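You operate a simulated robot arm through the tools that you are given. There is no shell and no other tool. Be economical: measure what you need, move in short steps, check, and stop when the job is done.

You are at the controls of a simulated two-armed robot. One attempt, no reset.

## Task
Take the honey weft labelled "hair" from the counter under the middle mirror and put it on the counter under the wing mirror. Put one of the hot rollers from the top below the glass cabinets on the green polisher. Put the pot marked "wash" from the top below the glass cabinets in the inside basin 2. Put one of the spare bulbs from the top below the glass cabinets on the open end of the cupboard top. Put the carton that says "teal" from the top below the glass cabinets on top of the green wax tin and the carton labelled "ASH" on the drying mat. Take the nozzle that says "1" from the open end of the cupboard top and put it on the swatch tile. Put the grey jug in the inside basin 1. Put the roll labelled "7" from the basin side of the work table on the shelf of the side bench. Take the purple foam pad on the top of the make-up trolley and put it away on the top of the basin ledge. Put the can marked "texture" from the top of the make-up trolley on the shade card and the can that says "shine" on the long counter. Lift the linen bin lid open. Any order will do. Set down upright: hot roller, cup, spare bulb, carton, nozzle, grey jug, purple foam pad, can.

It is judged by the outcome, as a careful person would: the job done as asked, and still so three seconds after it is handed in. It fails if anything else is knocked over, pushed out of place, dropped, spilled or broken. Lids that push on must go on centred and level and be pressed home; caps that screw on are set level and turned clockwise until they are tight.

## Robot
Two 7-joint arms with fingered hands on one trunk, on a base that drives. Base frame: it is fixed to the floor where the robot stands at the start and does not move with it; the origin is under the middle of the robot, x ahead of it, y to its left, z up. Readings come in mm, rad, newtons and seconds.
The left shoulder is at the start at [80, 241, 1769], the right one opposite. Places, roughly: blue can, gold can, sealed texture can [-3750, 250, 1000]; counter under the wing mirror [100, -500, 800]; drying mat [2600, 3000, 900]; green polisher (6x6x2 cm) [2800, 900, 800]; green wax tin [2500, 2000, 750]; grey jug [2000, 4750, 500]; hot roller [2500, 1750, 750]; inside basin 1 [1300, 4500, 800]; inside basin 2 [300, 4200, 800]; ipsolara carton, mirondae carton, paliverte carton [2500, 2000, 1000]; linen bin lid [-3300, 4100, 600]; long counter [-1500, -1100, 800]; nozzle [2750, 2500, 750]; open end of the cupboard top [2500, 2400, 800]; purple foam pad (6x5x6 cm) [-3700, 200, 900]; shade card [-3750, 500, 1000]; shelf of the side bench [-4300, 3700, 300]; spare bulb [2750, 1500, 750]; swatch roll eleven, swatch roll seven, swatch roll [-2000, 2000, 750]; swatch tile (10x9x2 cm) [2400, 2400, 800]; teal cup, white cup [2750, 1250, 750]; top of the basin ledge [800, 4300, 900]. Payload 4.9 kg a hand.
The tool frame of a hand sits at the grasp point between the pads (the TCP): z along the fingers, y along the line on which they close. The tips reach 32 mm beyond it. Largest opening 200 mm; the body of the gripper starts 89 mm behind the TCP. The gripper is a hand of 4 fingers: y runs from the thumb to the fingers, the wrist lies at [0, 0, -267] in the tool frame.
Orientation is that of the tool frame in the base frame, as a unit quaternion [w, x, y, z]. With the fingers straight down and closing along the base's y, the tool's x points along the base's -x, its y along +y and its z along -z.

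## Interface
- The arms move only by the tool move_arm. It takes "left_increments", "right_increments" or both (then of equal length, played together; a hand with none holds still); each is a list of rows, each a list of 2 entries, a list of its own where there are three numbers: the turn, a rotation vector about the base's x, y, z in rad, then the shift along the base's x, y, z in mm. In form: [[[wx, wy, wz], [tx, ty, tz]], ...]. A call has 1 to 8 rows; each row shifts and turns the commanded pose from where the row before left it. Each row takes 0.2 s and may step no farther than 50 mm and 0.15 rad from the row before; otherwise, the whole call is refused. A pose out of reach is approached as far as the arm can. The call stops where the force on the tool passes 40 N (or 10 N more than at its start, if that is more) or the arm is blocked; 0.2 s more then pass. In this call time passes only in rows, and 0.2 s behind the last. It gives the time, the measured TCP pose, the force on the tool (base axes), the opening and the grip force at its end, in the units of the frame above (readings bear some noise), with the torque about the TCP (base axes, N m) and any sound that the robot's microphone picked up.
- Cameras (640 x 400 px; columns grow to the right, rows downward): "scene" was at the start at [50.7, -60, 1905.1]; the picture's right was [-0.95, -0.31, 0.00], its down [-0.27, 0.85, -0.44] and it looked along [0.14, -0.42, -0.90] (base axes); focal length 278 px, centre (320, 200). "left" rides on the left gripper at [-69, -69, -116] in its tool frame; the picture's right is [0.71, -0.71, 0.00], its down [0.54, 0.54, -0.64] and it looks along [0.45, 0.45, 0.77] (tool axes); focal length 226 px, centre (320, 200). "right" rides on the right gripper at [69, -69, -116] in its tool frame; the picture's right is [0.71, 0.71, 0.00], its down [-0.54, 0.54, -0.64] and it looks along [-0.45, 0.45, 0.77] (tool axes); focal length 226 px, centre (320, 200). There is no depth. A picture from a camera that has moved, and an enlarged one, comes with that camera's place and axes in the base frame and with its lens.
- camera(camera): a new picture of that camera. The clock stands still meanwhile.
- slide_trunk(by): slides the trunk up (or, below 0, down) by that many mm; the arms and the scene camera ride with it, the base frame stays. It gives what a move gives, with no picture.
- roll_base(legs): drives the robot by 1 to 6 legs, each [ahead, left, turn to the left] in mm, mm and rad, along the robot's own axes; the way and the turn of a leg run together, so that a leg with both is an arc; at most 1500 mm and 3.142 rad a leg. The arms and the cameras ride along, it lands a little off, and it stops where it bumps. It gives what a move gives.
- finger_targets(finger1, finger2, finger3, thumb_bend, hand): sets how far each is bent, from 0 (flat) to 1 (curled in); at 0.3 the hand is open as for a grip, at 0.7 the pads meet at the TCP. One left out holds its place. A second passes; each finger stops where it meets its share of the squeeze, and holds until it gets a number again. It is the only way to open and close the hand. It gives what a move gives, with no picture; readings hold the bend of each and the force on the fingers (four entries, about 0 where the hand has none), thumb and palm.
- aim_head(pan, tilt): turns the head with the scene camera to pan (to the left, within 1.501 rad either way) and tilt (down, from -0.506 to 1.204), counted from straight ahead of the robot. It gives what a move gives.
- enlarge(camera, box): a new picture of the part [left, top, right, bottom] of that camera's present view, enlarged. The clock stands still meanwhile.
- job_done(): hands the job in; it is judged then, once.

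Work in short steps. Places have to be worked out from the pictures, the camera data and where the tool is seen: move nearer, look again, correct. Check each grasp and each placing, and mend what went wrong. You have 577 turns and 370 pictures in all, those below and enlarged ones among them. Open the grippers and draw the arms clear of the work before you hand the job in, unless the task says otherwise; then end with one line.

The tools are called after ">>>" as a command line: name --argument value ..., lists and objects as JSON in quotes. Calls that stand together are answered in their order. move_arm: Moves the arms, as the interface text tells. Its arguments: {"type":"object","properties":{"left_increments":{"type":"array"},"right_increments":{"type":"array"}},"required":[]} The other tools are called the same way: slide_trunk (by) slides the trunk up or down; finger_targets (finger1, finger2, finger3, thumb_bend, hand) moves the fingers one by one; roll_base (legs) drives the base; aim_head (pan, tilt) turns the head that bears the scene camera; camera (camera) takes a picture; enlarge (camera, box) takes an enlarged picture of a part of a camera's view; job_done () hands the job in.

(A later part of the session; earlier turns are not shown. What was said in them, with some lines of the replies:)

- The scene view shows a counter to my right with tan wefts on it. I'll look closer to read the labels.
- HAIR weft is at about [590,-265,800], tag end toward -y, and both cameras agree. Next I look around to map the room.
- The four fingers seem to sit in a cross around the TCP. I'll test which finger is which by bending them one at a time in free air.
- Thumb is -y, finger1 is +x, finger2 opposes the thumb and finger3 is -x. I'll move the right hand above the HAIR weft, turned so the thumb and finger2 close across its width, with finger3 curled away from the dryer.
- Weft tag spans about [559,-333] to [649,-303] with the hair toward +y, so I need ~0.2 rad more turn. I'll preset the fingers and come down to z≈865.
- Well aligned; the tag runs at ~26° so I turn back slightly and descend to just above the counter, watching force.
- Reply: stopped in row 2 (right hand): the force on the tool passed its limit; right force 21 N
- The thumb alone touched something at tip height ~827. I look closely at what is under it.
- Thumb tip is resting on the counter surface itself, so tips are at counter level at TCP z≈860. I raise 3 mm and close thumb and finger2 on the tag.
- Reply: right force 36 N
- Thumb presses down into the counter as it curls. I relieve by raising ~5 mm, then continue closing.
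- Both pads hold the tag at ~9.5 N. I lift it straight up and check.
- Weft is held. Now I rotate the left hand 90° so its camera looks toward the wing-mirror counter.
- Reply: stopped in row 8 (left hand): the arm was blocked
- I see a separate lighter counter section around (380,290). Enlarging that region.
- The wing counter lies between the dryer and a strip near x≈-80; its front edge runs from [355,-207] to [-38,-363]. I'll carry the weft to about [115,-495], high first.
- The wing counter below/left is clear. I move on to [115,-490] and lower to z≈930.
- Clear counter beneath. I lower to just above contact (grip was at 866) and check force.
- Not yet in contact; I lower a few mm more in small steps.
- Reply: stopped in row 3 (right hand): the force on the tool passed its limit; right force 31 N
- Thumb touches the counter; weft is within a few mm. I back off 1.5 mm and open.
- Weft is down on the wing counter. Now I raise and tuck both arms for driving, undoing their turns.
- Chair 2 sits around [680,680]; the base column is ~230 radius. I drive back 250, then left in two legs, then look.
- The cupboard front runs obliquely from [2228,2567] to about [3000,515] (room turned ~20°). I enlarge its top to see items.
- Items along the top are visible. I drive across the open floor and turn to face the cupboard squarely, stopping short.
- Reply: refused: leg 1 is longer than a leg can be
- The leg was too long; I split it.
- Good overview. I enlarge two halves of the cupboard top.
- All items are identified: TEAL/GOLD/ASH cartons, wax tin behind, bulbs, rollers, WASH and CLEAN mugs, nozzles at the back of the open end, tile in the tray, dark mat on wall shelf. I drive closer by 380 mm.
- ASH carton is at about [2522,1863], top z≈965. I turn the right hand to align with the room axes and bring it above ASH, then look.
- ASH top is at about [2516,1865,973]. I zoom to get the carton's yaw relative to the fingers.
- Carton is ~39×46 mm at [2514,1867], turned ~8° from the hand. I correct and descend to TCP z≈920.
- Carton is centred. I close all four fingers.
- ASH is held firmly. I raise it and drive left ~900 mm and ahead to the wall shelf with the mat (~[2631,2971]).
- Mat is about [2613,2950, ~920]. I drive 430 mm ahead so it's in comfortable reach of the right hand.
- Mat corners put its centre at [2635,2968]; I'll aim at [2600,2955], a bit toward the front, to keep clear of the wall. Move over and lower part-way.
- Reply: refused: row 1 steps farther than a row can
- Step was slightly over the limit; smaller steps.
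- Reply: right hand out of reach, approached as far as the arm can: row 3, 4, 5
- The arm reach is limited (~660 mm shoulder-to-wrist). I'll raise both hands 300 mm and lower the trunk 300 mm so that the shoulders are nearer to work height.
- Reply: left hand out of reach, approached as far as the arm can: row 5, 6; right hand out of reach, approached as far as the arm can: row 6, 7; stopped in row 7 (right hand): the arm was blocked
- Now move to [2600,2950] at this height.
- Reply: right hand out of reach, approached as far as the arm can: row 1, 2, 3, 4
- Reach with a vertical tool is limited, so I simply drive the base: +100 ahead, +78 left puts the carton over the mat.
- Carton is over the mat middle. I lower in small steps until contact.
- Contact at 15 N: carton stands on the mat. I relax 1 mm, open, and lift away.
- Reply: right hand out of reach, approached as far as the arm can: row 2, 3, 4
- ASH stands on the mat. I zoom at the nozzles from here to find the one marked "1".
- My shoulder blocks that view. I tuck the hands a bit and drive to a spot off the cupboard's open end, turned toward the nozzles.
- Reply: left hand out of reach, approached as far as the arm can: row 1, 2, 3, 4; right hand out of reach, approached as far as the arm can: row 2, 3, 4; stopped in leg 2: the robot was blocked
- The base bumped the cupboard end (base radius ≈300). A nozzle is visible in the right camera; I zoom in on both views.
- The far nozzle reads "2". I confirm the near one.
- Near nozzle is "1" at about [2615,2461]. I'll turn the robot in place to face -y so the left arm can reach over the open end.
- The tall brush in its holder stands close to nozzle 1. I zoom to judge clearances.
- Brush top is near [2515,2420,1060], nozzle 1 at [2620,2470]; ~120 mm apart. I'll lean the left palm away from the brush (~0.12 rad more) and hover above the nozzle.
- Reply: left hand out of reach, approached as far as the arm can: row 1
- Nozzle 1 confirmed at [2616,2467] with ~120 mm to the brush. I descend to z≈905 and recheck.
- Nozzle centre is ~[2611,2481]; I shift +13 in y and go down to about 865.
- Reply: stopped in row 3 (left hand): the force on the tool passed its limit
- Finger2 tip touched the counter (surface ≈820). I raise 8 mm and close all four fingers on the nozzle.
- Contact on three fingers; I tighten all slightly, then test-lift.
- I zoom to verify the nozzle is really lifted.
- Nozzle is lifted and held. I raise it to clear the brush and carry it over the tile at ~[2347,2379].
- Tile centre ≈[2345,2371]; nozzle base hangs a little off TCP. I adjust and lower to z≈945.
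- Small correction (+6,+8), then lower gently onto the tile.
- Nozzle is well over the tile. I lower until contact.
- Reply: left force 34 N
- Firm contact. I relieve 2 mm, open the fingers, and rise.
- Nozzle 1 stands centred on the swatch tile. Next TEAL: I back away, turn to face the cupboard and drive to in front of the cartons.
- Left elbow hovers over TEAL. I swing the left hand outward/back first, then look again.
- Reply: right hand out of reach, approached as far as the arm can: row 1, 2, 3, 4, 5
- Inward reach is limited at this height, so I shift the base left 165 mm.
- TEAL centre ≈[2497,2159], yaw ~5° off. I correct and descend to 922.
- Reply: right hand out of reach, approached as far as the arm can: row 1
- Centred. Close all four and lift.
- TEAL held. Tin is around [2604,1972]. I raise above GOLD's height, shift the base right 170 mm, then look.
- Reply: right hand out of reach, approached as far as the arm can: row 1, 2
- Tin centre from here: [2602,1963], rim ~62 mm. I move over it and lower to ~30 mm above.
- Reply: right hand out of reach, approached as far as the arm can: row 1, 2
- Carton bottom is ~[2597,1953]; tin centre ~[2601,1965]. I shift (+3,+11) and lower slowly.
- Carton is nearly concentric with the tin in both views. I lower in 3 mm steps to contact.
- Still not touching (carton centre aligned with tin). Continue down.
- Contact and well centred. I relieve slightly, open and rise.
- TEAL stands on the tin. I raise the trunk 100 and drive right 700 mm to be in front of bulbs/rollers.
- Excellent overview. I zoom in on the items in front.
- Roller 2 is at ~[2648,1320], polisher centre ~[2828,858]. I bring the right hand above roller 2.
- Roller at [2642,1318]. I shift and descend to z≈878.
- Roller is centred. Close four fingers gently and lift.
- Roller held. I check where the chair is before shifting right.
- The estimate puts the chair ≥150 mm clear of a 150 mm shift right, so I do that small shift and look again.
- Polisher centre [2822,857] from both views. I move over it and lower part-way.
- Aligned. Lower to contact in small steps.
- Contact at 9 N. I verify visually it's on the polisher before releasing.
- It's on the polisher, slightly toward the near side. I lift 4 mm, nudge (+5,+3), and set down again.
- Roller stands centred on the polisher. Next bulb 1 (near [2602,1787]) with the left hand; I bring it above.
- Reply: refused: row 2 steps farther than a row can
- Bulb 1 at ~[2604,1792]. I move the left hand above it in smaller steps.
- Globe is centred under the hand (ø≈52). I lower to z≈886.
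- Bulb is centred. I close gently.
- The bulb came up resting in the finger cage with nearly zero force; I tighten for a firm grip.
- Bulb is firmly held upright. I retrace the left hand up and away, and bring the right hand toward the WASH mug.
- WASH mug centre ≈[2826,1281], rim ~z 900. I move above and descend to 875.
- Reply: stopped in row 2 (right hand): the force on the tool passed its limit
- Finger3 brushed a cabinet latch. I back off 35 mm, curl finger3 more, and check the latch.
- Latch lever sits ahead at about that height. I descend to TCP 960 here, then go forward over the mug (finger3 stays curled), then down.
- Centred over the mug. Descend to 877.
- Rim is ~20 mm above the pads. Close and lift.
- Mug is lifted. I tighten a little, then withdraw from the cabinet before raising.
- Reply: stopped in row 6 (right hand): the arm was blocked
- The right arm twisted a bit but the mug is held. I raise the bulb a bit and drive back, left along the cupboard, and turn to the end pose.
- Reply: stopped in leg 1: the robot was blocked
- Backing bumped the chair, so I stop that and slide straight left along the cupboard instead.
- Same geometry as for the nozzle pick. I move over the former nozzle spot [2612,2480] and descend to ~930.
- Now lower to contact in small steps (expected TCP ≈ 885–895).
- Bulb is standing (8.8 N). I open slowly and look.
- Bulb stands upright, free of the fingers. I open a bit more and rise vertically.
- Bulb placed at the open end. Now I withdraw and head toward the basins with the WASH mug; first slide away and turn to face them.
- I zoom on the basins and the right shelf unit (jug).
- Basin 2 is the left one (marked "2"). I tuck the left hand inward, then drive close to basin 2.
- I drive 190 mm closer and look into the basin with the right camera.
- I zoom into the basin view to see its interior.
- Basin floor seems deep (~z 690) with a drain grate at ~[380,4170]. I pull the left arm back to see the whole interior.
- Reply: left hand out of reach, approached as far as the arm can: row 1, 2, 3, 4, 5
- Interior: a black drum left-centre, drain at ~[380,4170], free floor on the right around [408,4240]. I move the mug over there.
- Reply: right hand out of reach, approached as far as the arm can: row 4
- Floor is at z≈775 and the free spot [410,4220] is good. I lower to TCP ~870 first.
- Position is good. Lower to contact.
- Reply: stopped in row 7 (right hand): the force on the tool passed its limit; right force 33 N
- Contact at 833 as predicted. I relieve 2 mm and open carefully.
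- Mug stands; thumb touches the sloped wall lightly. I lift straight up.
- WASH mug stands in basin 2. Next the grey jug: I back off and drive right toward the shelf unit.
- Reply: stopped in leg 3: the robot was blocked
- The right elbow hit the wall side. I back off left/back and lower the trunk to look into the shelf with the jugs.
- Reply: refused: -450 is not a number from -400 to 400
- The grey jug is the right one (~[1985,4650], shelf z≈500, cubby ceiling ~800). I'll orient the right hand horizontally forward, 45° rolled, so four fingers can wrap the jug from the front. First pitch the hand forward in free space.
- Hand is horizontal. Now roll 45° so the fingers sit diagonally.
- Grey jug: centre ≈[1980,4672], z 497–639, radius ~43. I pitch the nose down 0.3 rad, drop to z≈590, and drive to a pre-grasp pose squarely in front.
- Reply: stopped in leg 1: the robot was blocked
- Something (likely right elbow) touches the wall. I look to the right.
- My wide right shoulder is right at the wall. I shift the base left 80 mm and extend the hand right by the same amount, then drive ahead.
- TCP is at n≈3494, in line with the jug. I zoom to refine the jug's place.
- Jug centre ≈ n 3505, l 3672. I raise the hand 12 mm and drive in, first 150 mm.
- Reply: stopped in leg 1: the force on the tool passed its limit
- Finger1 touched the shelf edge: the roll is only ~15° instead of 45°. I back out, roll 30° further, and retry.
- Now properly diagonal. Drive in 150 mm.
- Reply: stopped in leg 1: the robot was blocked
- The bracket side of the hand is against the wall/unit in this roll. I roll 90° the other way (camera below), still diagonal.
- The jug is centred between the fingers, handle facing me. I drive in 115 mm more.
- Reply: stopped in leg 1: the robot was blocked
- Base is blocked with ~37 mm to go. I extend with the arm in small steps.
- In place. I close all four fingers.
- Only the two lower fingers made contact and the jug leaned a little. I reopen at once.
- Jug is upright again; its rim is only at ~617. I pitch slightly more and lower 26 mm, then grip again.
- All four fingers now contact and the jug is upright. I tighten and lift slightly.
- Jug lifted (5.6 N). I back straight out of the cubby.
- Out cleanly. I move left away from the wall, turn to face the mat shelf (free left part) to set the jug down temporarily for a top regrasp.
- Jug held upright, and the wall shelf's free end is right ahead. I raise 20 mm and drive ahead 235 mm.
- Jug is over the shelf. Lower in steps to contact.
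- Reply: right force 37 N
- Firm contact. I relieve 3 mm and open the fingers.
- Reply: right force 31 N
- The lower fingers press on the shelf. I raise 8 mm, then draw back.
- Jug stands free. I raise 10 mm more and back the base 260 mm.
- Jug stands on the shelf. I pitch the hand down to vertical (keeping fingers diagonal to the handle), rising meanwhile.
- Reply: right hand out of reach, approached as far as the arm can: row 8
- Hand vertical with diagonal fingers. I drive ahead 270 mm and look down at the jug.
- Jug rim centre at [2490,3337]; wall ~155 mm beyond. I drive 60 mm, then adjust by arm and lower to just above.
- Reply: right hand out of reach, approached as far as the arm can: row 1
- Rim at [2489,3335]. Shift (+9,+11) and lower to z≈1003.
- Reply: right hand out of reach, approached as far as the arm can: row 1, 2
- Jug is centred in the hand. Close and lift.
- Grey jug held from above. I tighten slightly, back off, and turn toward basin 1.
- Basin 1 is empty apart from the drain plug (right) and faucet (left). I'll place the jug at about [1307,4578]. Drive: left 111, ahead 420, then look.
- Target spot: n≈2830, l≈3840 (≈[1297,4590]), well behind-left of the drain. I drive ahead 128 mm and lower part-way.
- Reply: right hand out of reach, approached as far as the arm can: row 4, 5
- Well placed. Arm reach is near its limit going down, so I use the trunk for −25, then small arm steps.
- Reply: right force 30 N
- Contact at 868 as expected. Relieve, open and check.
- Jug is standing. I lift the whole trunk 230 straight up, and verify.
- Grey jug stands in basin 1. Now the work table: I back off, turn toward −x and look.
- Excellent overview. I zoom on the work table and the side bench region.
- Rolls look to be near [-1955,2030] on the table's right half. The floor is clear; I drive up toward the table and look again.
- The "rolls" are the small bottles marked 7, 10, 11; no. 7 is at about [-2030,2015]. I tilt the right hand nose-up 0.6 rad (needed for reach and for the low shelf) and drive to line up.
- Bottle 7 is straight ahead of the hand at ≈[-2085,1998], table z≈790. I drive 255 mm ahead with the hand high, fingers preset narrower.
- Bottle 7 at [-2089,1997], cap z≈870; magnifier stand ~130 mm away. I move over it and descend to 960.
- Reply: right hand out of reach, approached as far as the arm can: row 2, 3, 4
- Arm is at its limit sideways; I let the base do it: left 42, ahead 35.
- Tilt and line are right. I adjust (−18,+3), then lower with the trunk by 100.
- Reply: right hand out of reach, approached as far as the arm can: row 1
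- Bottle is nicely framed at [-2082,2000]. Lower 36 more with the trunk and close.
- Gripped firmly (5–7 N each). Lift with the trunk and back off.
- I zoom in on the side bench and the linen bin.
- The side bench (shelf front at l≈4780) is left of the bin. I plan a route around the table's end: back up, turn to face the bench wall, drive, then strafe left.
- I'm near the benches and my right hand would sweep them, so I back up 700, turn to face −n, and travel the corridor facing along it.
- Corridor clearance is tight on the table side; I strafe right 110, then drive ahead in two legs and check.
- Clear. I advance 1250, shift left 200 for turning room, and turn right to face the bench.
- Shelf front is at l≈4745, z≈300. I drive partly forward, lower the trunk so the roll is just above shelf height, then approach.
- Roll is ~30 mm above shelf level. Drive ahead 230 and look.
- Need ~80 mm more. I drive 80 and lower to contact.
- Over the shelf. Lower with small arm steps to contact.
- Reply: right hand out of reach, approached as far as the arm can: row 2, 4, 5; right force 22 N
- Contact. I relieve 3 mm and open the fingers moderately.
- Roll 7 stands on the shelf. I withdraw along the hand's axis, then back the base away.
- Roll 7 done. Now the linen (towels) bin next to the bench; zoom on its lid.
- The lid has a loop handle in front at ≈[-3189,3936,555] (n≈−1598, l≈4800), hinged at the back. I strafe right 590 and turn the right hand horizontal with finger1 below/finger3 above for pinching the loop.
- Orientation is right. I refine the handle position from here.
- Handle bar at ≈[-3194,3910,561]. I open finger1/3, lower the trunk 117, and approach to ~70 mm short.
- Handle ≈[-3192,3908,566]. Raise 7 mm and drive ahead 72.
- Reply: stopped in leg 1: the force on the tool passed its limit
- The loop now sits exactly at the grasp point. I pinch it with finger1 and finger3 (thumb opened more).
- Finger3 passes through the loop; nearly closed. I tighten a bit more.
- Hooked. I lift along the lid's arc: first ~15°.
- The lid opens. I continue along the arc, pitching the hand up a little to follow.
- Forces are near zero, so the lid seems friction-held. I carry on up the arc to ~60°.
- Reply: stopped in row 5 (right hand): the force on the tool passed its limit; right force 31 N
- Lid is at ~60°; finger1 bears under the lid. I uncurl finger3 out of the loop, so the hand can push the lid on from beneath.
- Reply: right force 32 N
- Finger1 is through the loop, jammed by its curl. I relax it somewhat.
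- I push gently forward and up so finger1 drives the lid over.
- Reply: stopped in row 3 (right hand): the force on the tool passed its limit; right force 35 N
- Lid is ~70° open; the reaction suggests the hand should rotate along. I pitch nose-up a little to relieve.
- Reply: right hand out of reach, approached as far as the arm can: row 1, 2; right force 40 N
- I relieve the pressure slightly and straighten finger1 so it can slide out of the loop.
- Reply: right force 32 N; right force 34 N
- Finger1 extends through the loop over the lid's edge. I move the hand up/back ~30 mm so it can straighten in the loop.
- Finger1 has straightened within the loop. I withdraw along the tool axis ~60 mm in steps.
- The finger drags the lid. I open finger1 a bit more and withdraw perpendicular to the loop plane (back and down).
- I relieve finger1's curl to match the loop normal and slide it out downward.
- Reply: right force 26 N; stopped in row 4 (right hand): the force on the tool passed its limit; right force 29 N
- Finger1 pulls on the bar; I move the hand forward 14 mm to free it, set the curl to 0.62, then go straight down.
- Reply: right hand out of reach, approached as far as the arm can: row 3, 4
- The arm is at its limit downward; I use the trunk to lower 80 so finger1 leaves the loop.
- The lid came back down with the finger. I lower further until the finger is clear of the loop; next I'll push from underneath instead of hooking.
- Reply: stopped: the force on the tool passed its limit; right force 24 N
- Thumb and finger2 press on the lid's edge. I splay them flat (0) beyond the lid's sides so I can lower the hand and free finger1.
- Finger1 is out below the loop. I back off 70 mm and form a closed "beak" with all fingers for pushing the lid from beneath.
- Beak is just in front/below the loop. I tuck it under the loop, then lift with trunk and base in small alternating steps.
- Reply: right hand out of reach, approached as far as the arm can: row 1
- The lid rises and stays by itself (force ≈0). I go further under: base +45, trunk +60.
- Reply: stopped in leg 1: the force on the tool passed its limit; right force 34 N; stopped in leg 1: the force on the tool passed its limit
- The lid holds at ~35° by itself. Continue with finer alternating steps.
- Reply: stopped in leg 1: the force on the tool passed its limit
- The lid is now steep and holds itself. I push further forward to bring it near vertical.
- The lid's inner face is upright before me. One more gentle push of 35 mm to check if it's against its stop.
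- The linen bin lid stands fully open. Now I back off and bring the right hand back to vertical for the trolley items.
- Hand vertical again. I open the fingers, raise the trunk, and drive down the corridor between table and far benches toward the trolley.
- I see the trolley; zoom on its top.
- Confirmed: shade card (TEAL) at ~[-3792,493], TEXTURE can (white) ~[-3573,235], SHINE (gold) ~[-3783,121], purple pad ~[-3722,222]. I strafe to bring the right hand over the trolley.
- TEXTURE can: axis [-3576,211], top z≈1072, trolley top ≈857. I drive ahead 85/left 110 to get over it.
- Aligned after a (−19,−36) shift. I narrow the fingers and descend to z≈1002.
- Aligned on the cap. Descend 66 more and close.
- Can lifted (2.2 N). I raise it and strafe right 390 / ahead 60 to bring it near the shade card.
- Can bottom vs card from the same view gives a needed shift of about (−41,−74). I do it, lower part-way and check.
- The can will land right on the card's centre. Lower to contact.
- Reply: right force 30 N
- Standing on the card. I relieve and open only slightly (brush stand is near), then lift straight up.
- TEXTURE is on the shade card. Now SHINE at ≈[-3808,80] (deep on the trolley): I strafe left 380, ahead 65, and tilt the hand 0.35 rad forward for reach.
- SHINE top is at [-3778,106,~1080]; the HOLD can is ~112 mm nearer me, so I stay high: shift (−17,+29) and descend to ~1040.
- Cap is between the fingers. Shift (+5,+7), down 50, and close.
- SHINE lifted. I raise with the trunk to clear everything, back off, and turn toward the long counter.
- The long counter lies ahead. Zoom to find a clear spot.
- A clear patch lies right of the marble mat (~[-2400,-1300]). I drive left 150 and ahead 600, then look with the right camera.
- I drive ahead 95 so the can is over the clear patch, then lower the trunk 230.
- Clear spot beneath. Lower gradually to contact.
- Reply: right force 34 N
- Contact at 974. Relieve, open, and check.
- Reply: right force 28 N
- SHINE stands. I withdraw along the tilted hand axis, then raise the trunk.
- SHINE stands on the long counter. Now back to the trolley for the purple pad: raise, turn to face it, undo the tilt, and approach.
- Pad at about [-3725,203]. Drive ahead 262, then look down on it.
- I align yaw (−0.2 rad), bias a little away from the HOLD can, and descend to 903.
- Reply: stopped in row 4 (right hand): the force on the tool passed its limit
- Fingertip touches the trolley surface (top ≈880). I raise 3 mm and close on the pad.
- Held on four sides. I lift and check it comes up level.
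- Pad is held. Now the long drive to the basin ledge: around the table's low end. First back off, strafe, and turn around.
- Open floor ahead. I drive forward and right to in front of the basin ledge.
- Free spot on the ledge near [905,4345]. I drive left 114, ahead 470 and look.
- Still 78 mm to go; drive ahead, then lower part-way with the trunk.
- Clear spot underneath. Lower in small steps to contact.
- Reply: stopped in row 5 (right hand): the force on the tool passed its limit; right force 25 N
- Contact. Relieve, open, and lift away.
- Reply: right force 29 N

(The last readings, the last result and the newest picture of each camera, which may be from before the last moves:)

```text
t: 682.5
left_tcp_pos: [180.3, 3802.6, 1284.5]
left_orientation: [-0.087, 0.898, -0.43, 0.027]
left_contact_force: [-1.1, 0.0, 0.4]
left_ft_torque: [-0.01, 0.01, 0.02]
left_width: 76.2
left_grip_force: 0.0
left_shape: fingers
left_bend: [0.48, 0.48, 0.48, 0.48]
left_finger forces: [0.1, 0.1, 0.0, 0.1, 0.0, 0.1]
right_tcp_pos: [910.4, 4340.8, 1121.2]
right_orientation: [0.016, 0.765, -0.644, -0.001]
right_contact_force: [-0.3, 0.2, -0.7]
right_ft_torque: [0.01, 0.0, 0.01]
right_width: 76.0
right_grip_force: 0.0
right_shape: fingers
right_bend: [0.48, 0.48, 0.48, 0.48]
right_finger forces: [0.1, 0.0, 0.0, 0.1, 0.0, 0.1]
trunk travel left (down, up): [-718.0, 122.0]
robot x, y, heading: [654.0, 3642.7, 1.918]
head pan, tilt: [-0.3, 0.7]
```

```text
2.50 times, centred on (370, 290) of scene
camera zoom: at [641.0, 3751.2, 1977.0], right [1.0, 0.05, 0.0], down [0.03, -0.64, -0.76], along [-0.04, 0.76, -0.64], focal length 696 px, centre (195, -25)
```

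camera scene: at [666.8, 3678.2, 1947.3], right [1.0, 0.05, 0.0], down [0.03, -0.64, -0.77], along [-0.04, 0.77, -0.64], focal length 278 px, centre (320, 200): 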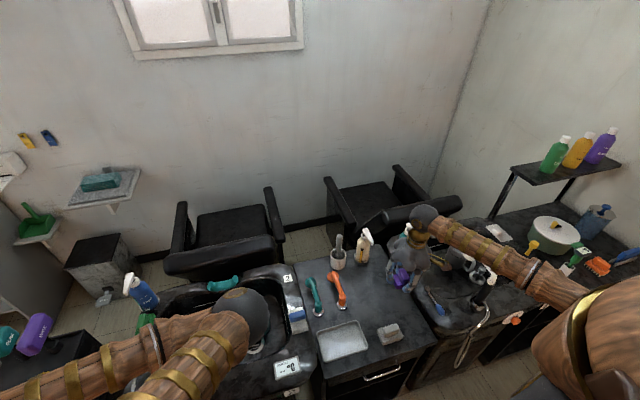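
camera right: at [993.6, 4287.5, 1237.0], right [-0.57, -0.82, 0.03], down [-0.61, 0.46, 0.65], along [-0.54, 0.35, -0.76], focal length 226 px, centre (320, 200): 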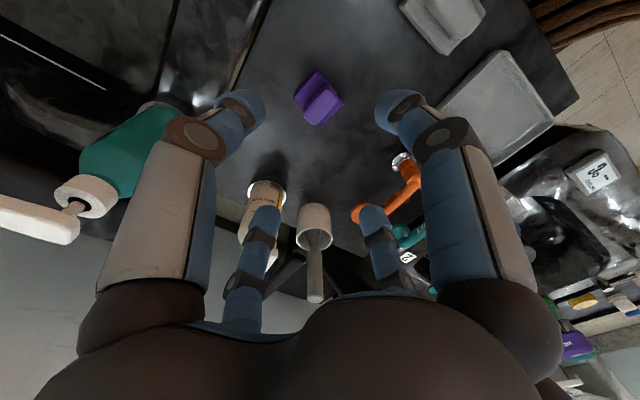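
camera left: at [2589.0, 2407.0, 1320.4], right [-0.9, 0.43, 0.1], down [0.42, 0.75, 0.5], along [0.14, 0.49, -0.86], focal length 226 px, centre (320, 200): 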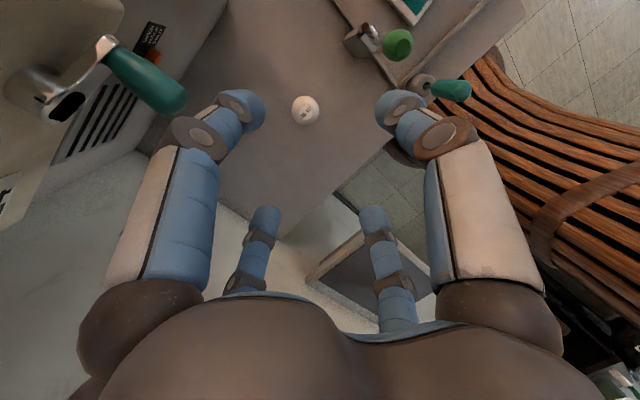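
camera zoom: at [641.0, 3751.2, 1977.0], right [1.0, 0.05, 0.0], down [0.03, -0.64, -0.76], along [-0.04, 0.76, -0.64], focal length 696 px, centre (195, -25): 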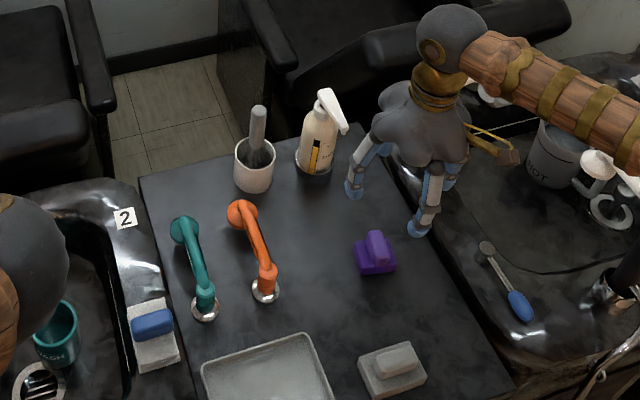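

The pad stands on the basin ledge. All items are placed; I back away and turn for a final check of the cupboard items.

>>> roll_base --legs '[[-700, 0, 0], [0, 0, -1.7]]'

>>> aim_head --pan -0.5 --tilt 0.45

>>> camera --camera "scene"

```text
t: 690.6
left_tcp_pos: [1126.8, 3416.3, 1284.4]
left_orientation: [0.036, -0.261, 0.961, -0.083]
left_contact_force: [0.7, 0.9, 0.3]
left_ft_torque: [-0.02, 0.02, -0.04]
left_width: 76.5
left_grip_force: 0.1
left_shape: fingers
left_bend: [0.48, 0.48, 0.48, 0.48]
left_finger forces: [0.0, 0.0, 0.0, 0.0, 0.0, 0.0]
right_tcp_pos: [1552.7, 2614.0, 1120.2]
right_orientation: [-0.01, -0.012, 1.0, 0.013]
right_contact_force: [-0.1, -0.4, 0.2]
right_ft_torque: [-0.01, 0.0, 0.0]
right_width: 76.2
right_grip_force: 0.1
right_shape: fingers
right_bend: [0.48, 0.48, 0.48, 0.48]
right_finger forces: [0.1, 0.1, 0.0, 0.0, 0.0, 0.0]
trunk travel left (down, up): [-718.0, 122.0]
robot x, y, heading: [893.8, 2971.7, 0.2]
head pan, tilt: [-0.3, 0.7]
```

```text
t: 691.3
left_tcp_pos: [1127.1, 3415.7, 1285.6]
left_orientation: [0.037, -0.262, 0.961, -0.084]
left_contact_force: [0.6, -0.2, 0.7]
left_ft_torque: [0.0, 0.0, -0.03]
left_width: 76.5
left_grip_force: 0.1
left_shape: fingers
left_bend: [0.48, 0.48, 0.48, 0.48]
left_finger forces: [0.0, 0.0, 0.0, 0.0, 0.0, 0.0]
right_tcp_pos: [1554.3, 2613.9, 1120.2]
right_orientation: [-0.01, -0.013, 1.0, 0.014]
right_contact_force: [-0.5, -0.1, -1.5]
right_ft_torque: [-0.01, -0.03, 0.01]
right_width: 76.1
right_grip_force: 0.1
right_shape: fingers
right_bend: [0.48, 0.48, 0.48, 0.48]
right_finger forces: [0.0, 0.0, 0.0, 0.0, 0.0, 0.0]
trunk travel left (down, up): [-718.0, 122.0]
robot x, y, heading: [899.5, 2973.0, 0.198]
head pan, tilt: [-0.499, 0.45]
```

```text
37 pictures are left
camera scene: at [1014.1, 2950.1, 1999.2], right [-0.3, -0.96, 0.0], down [-0.42, 0.13, -0.9], along [0.86, -0.27, -0.44], focal length 278 px, centre (320, 200)
```

scene: 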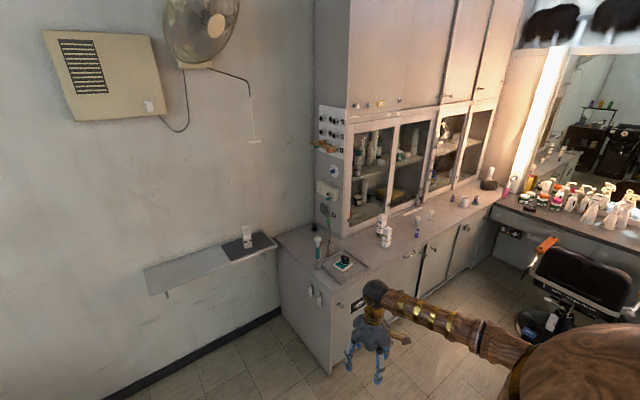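

>>> enlarge --camera "scene" --box '[220, 190, 400, 300]'

>>> enlarge --camera "scene" --box '[370, 160, 510, 260]'

```text
3.56 times, centred on (310, 245) of scene
camera zoom: at [1014.1, 2950.1, 1999.2], right [-0.3, -0.96, 0.0], down [-0.42, 0.13, -0.9], along [0.86, -0.27, -0.44], focal length 989 px, centre (356, 40)
```

zoom: 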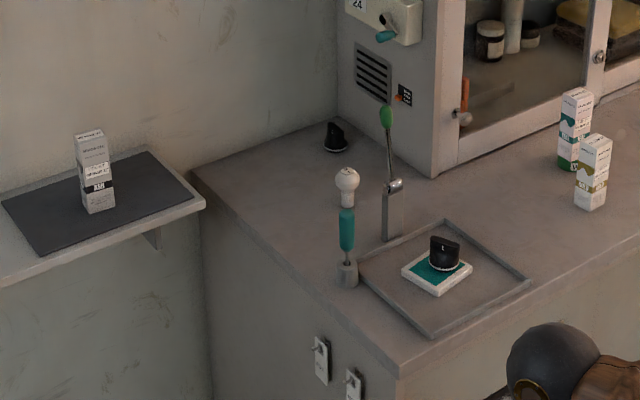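

```text
4.00 times, centred on (440, 210) of scene
camera zoom: at [1014.1, 2950.1, 1999.2], right [-0.3, -0.96, 0.0], down [-0.42, 0.13, -0.9], along [0.86, -0.27, -0.44], focal length 1113 px, centre (-160, 160)
```

zoom: 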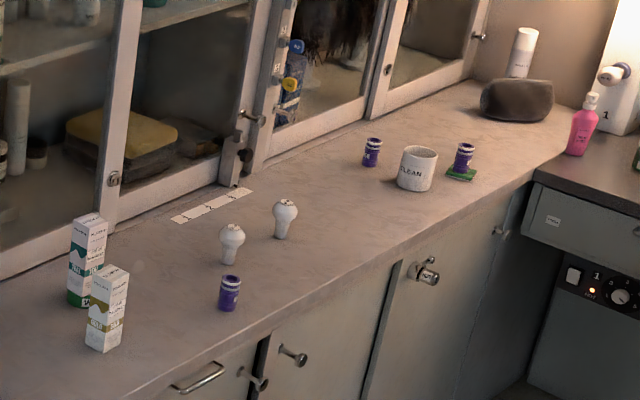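

Everything checks out: ASH on the mat, nozzle 1 on the tile, bulb on the open end, TEAL on the wax tin, roller on the polisher. The hands are open and clear, so I hand in.

>>> job_done

```text
The job is handed in.
```

All the tasks are done and the job is handed in: every item was seen standing in its place after I let go, and the linen bin lid was still open when last seen. While moving about, the robot bumped a salon chair near the glass cabinets, the cupboard end and the wall by the shelf unit, and brushed a cabinet latch; I saw nothing moved or knocked over.
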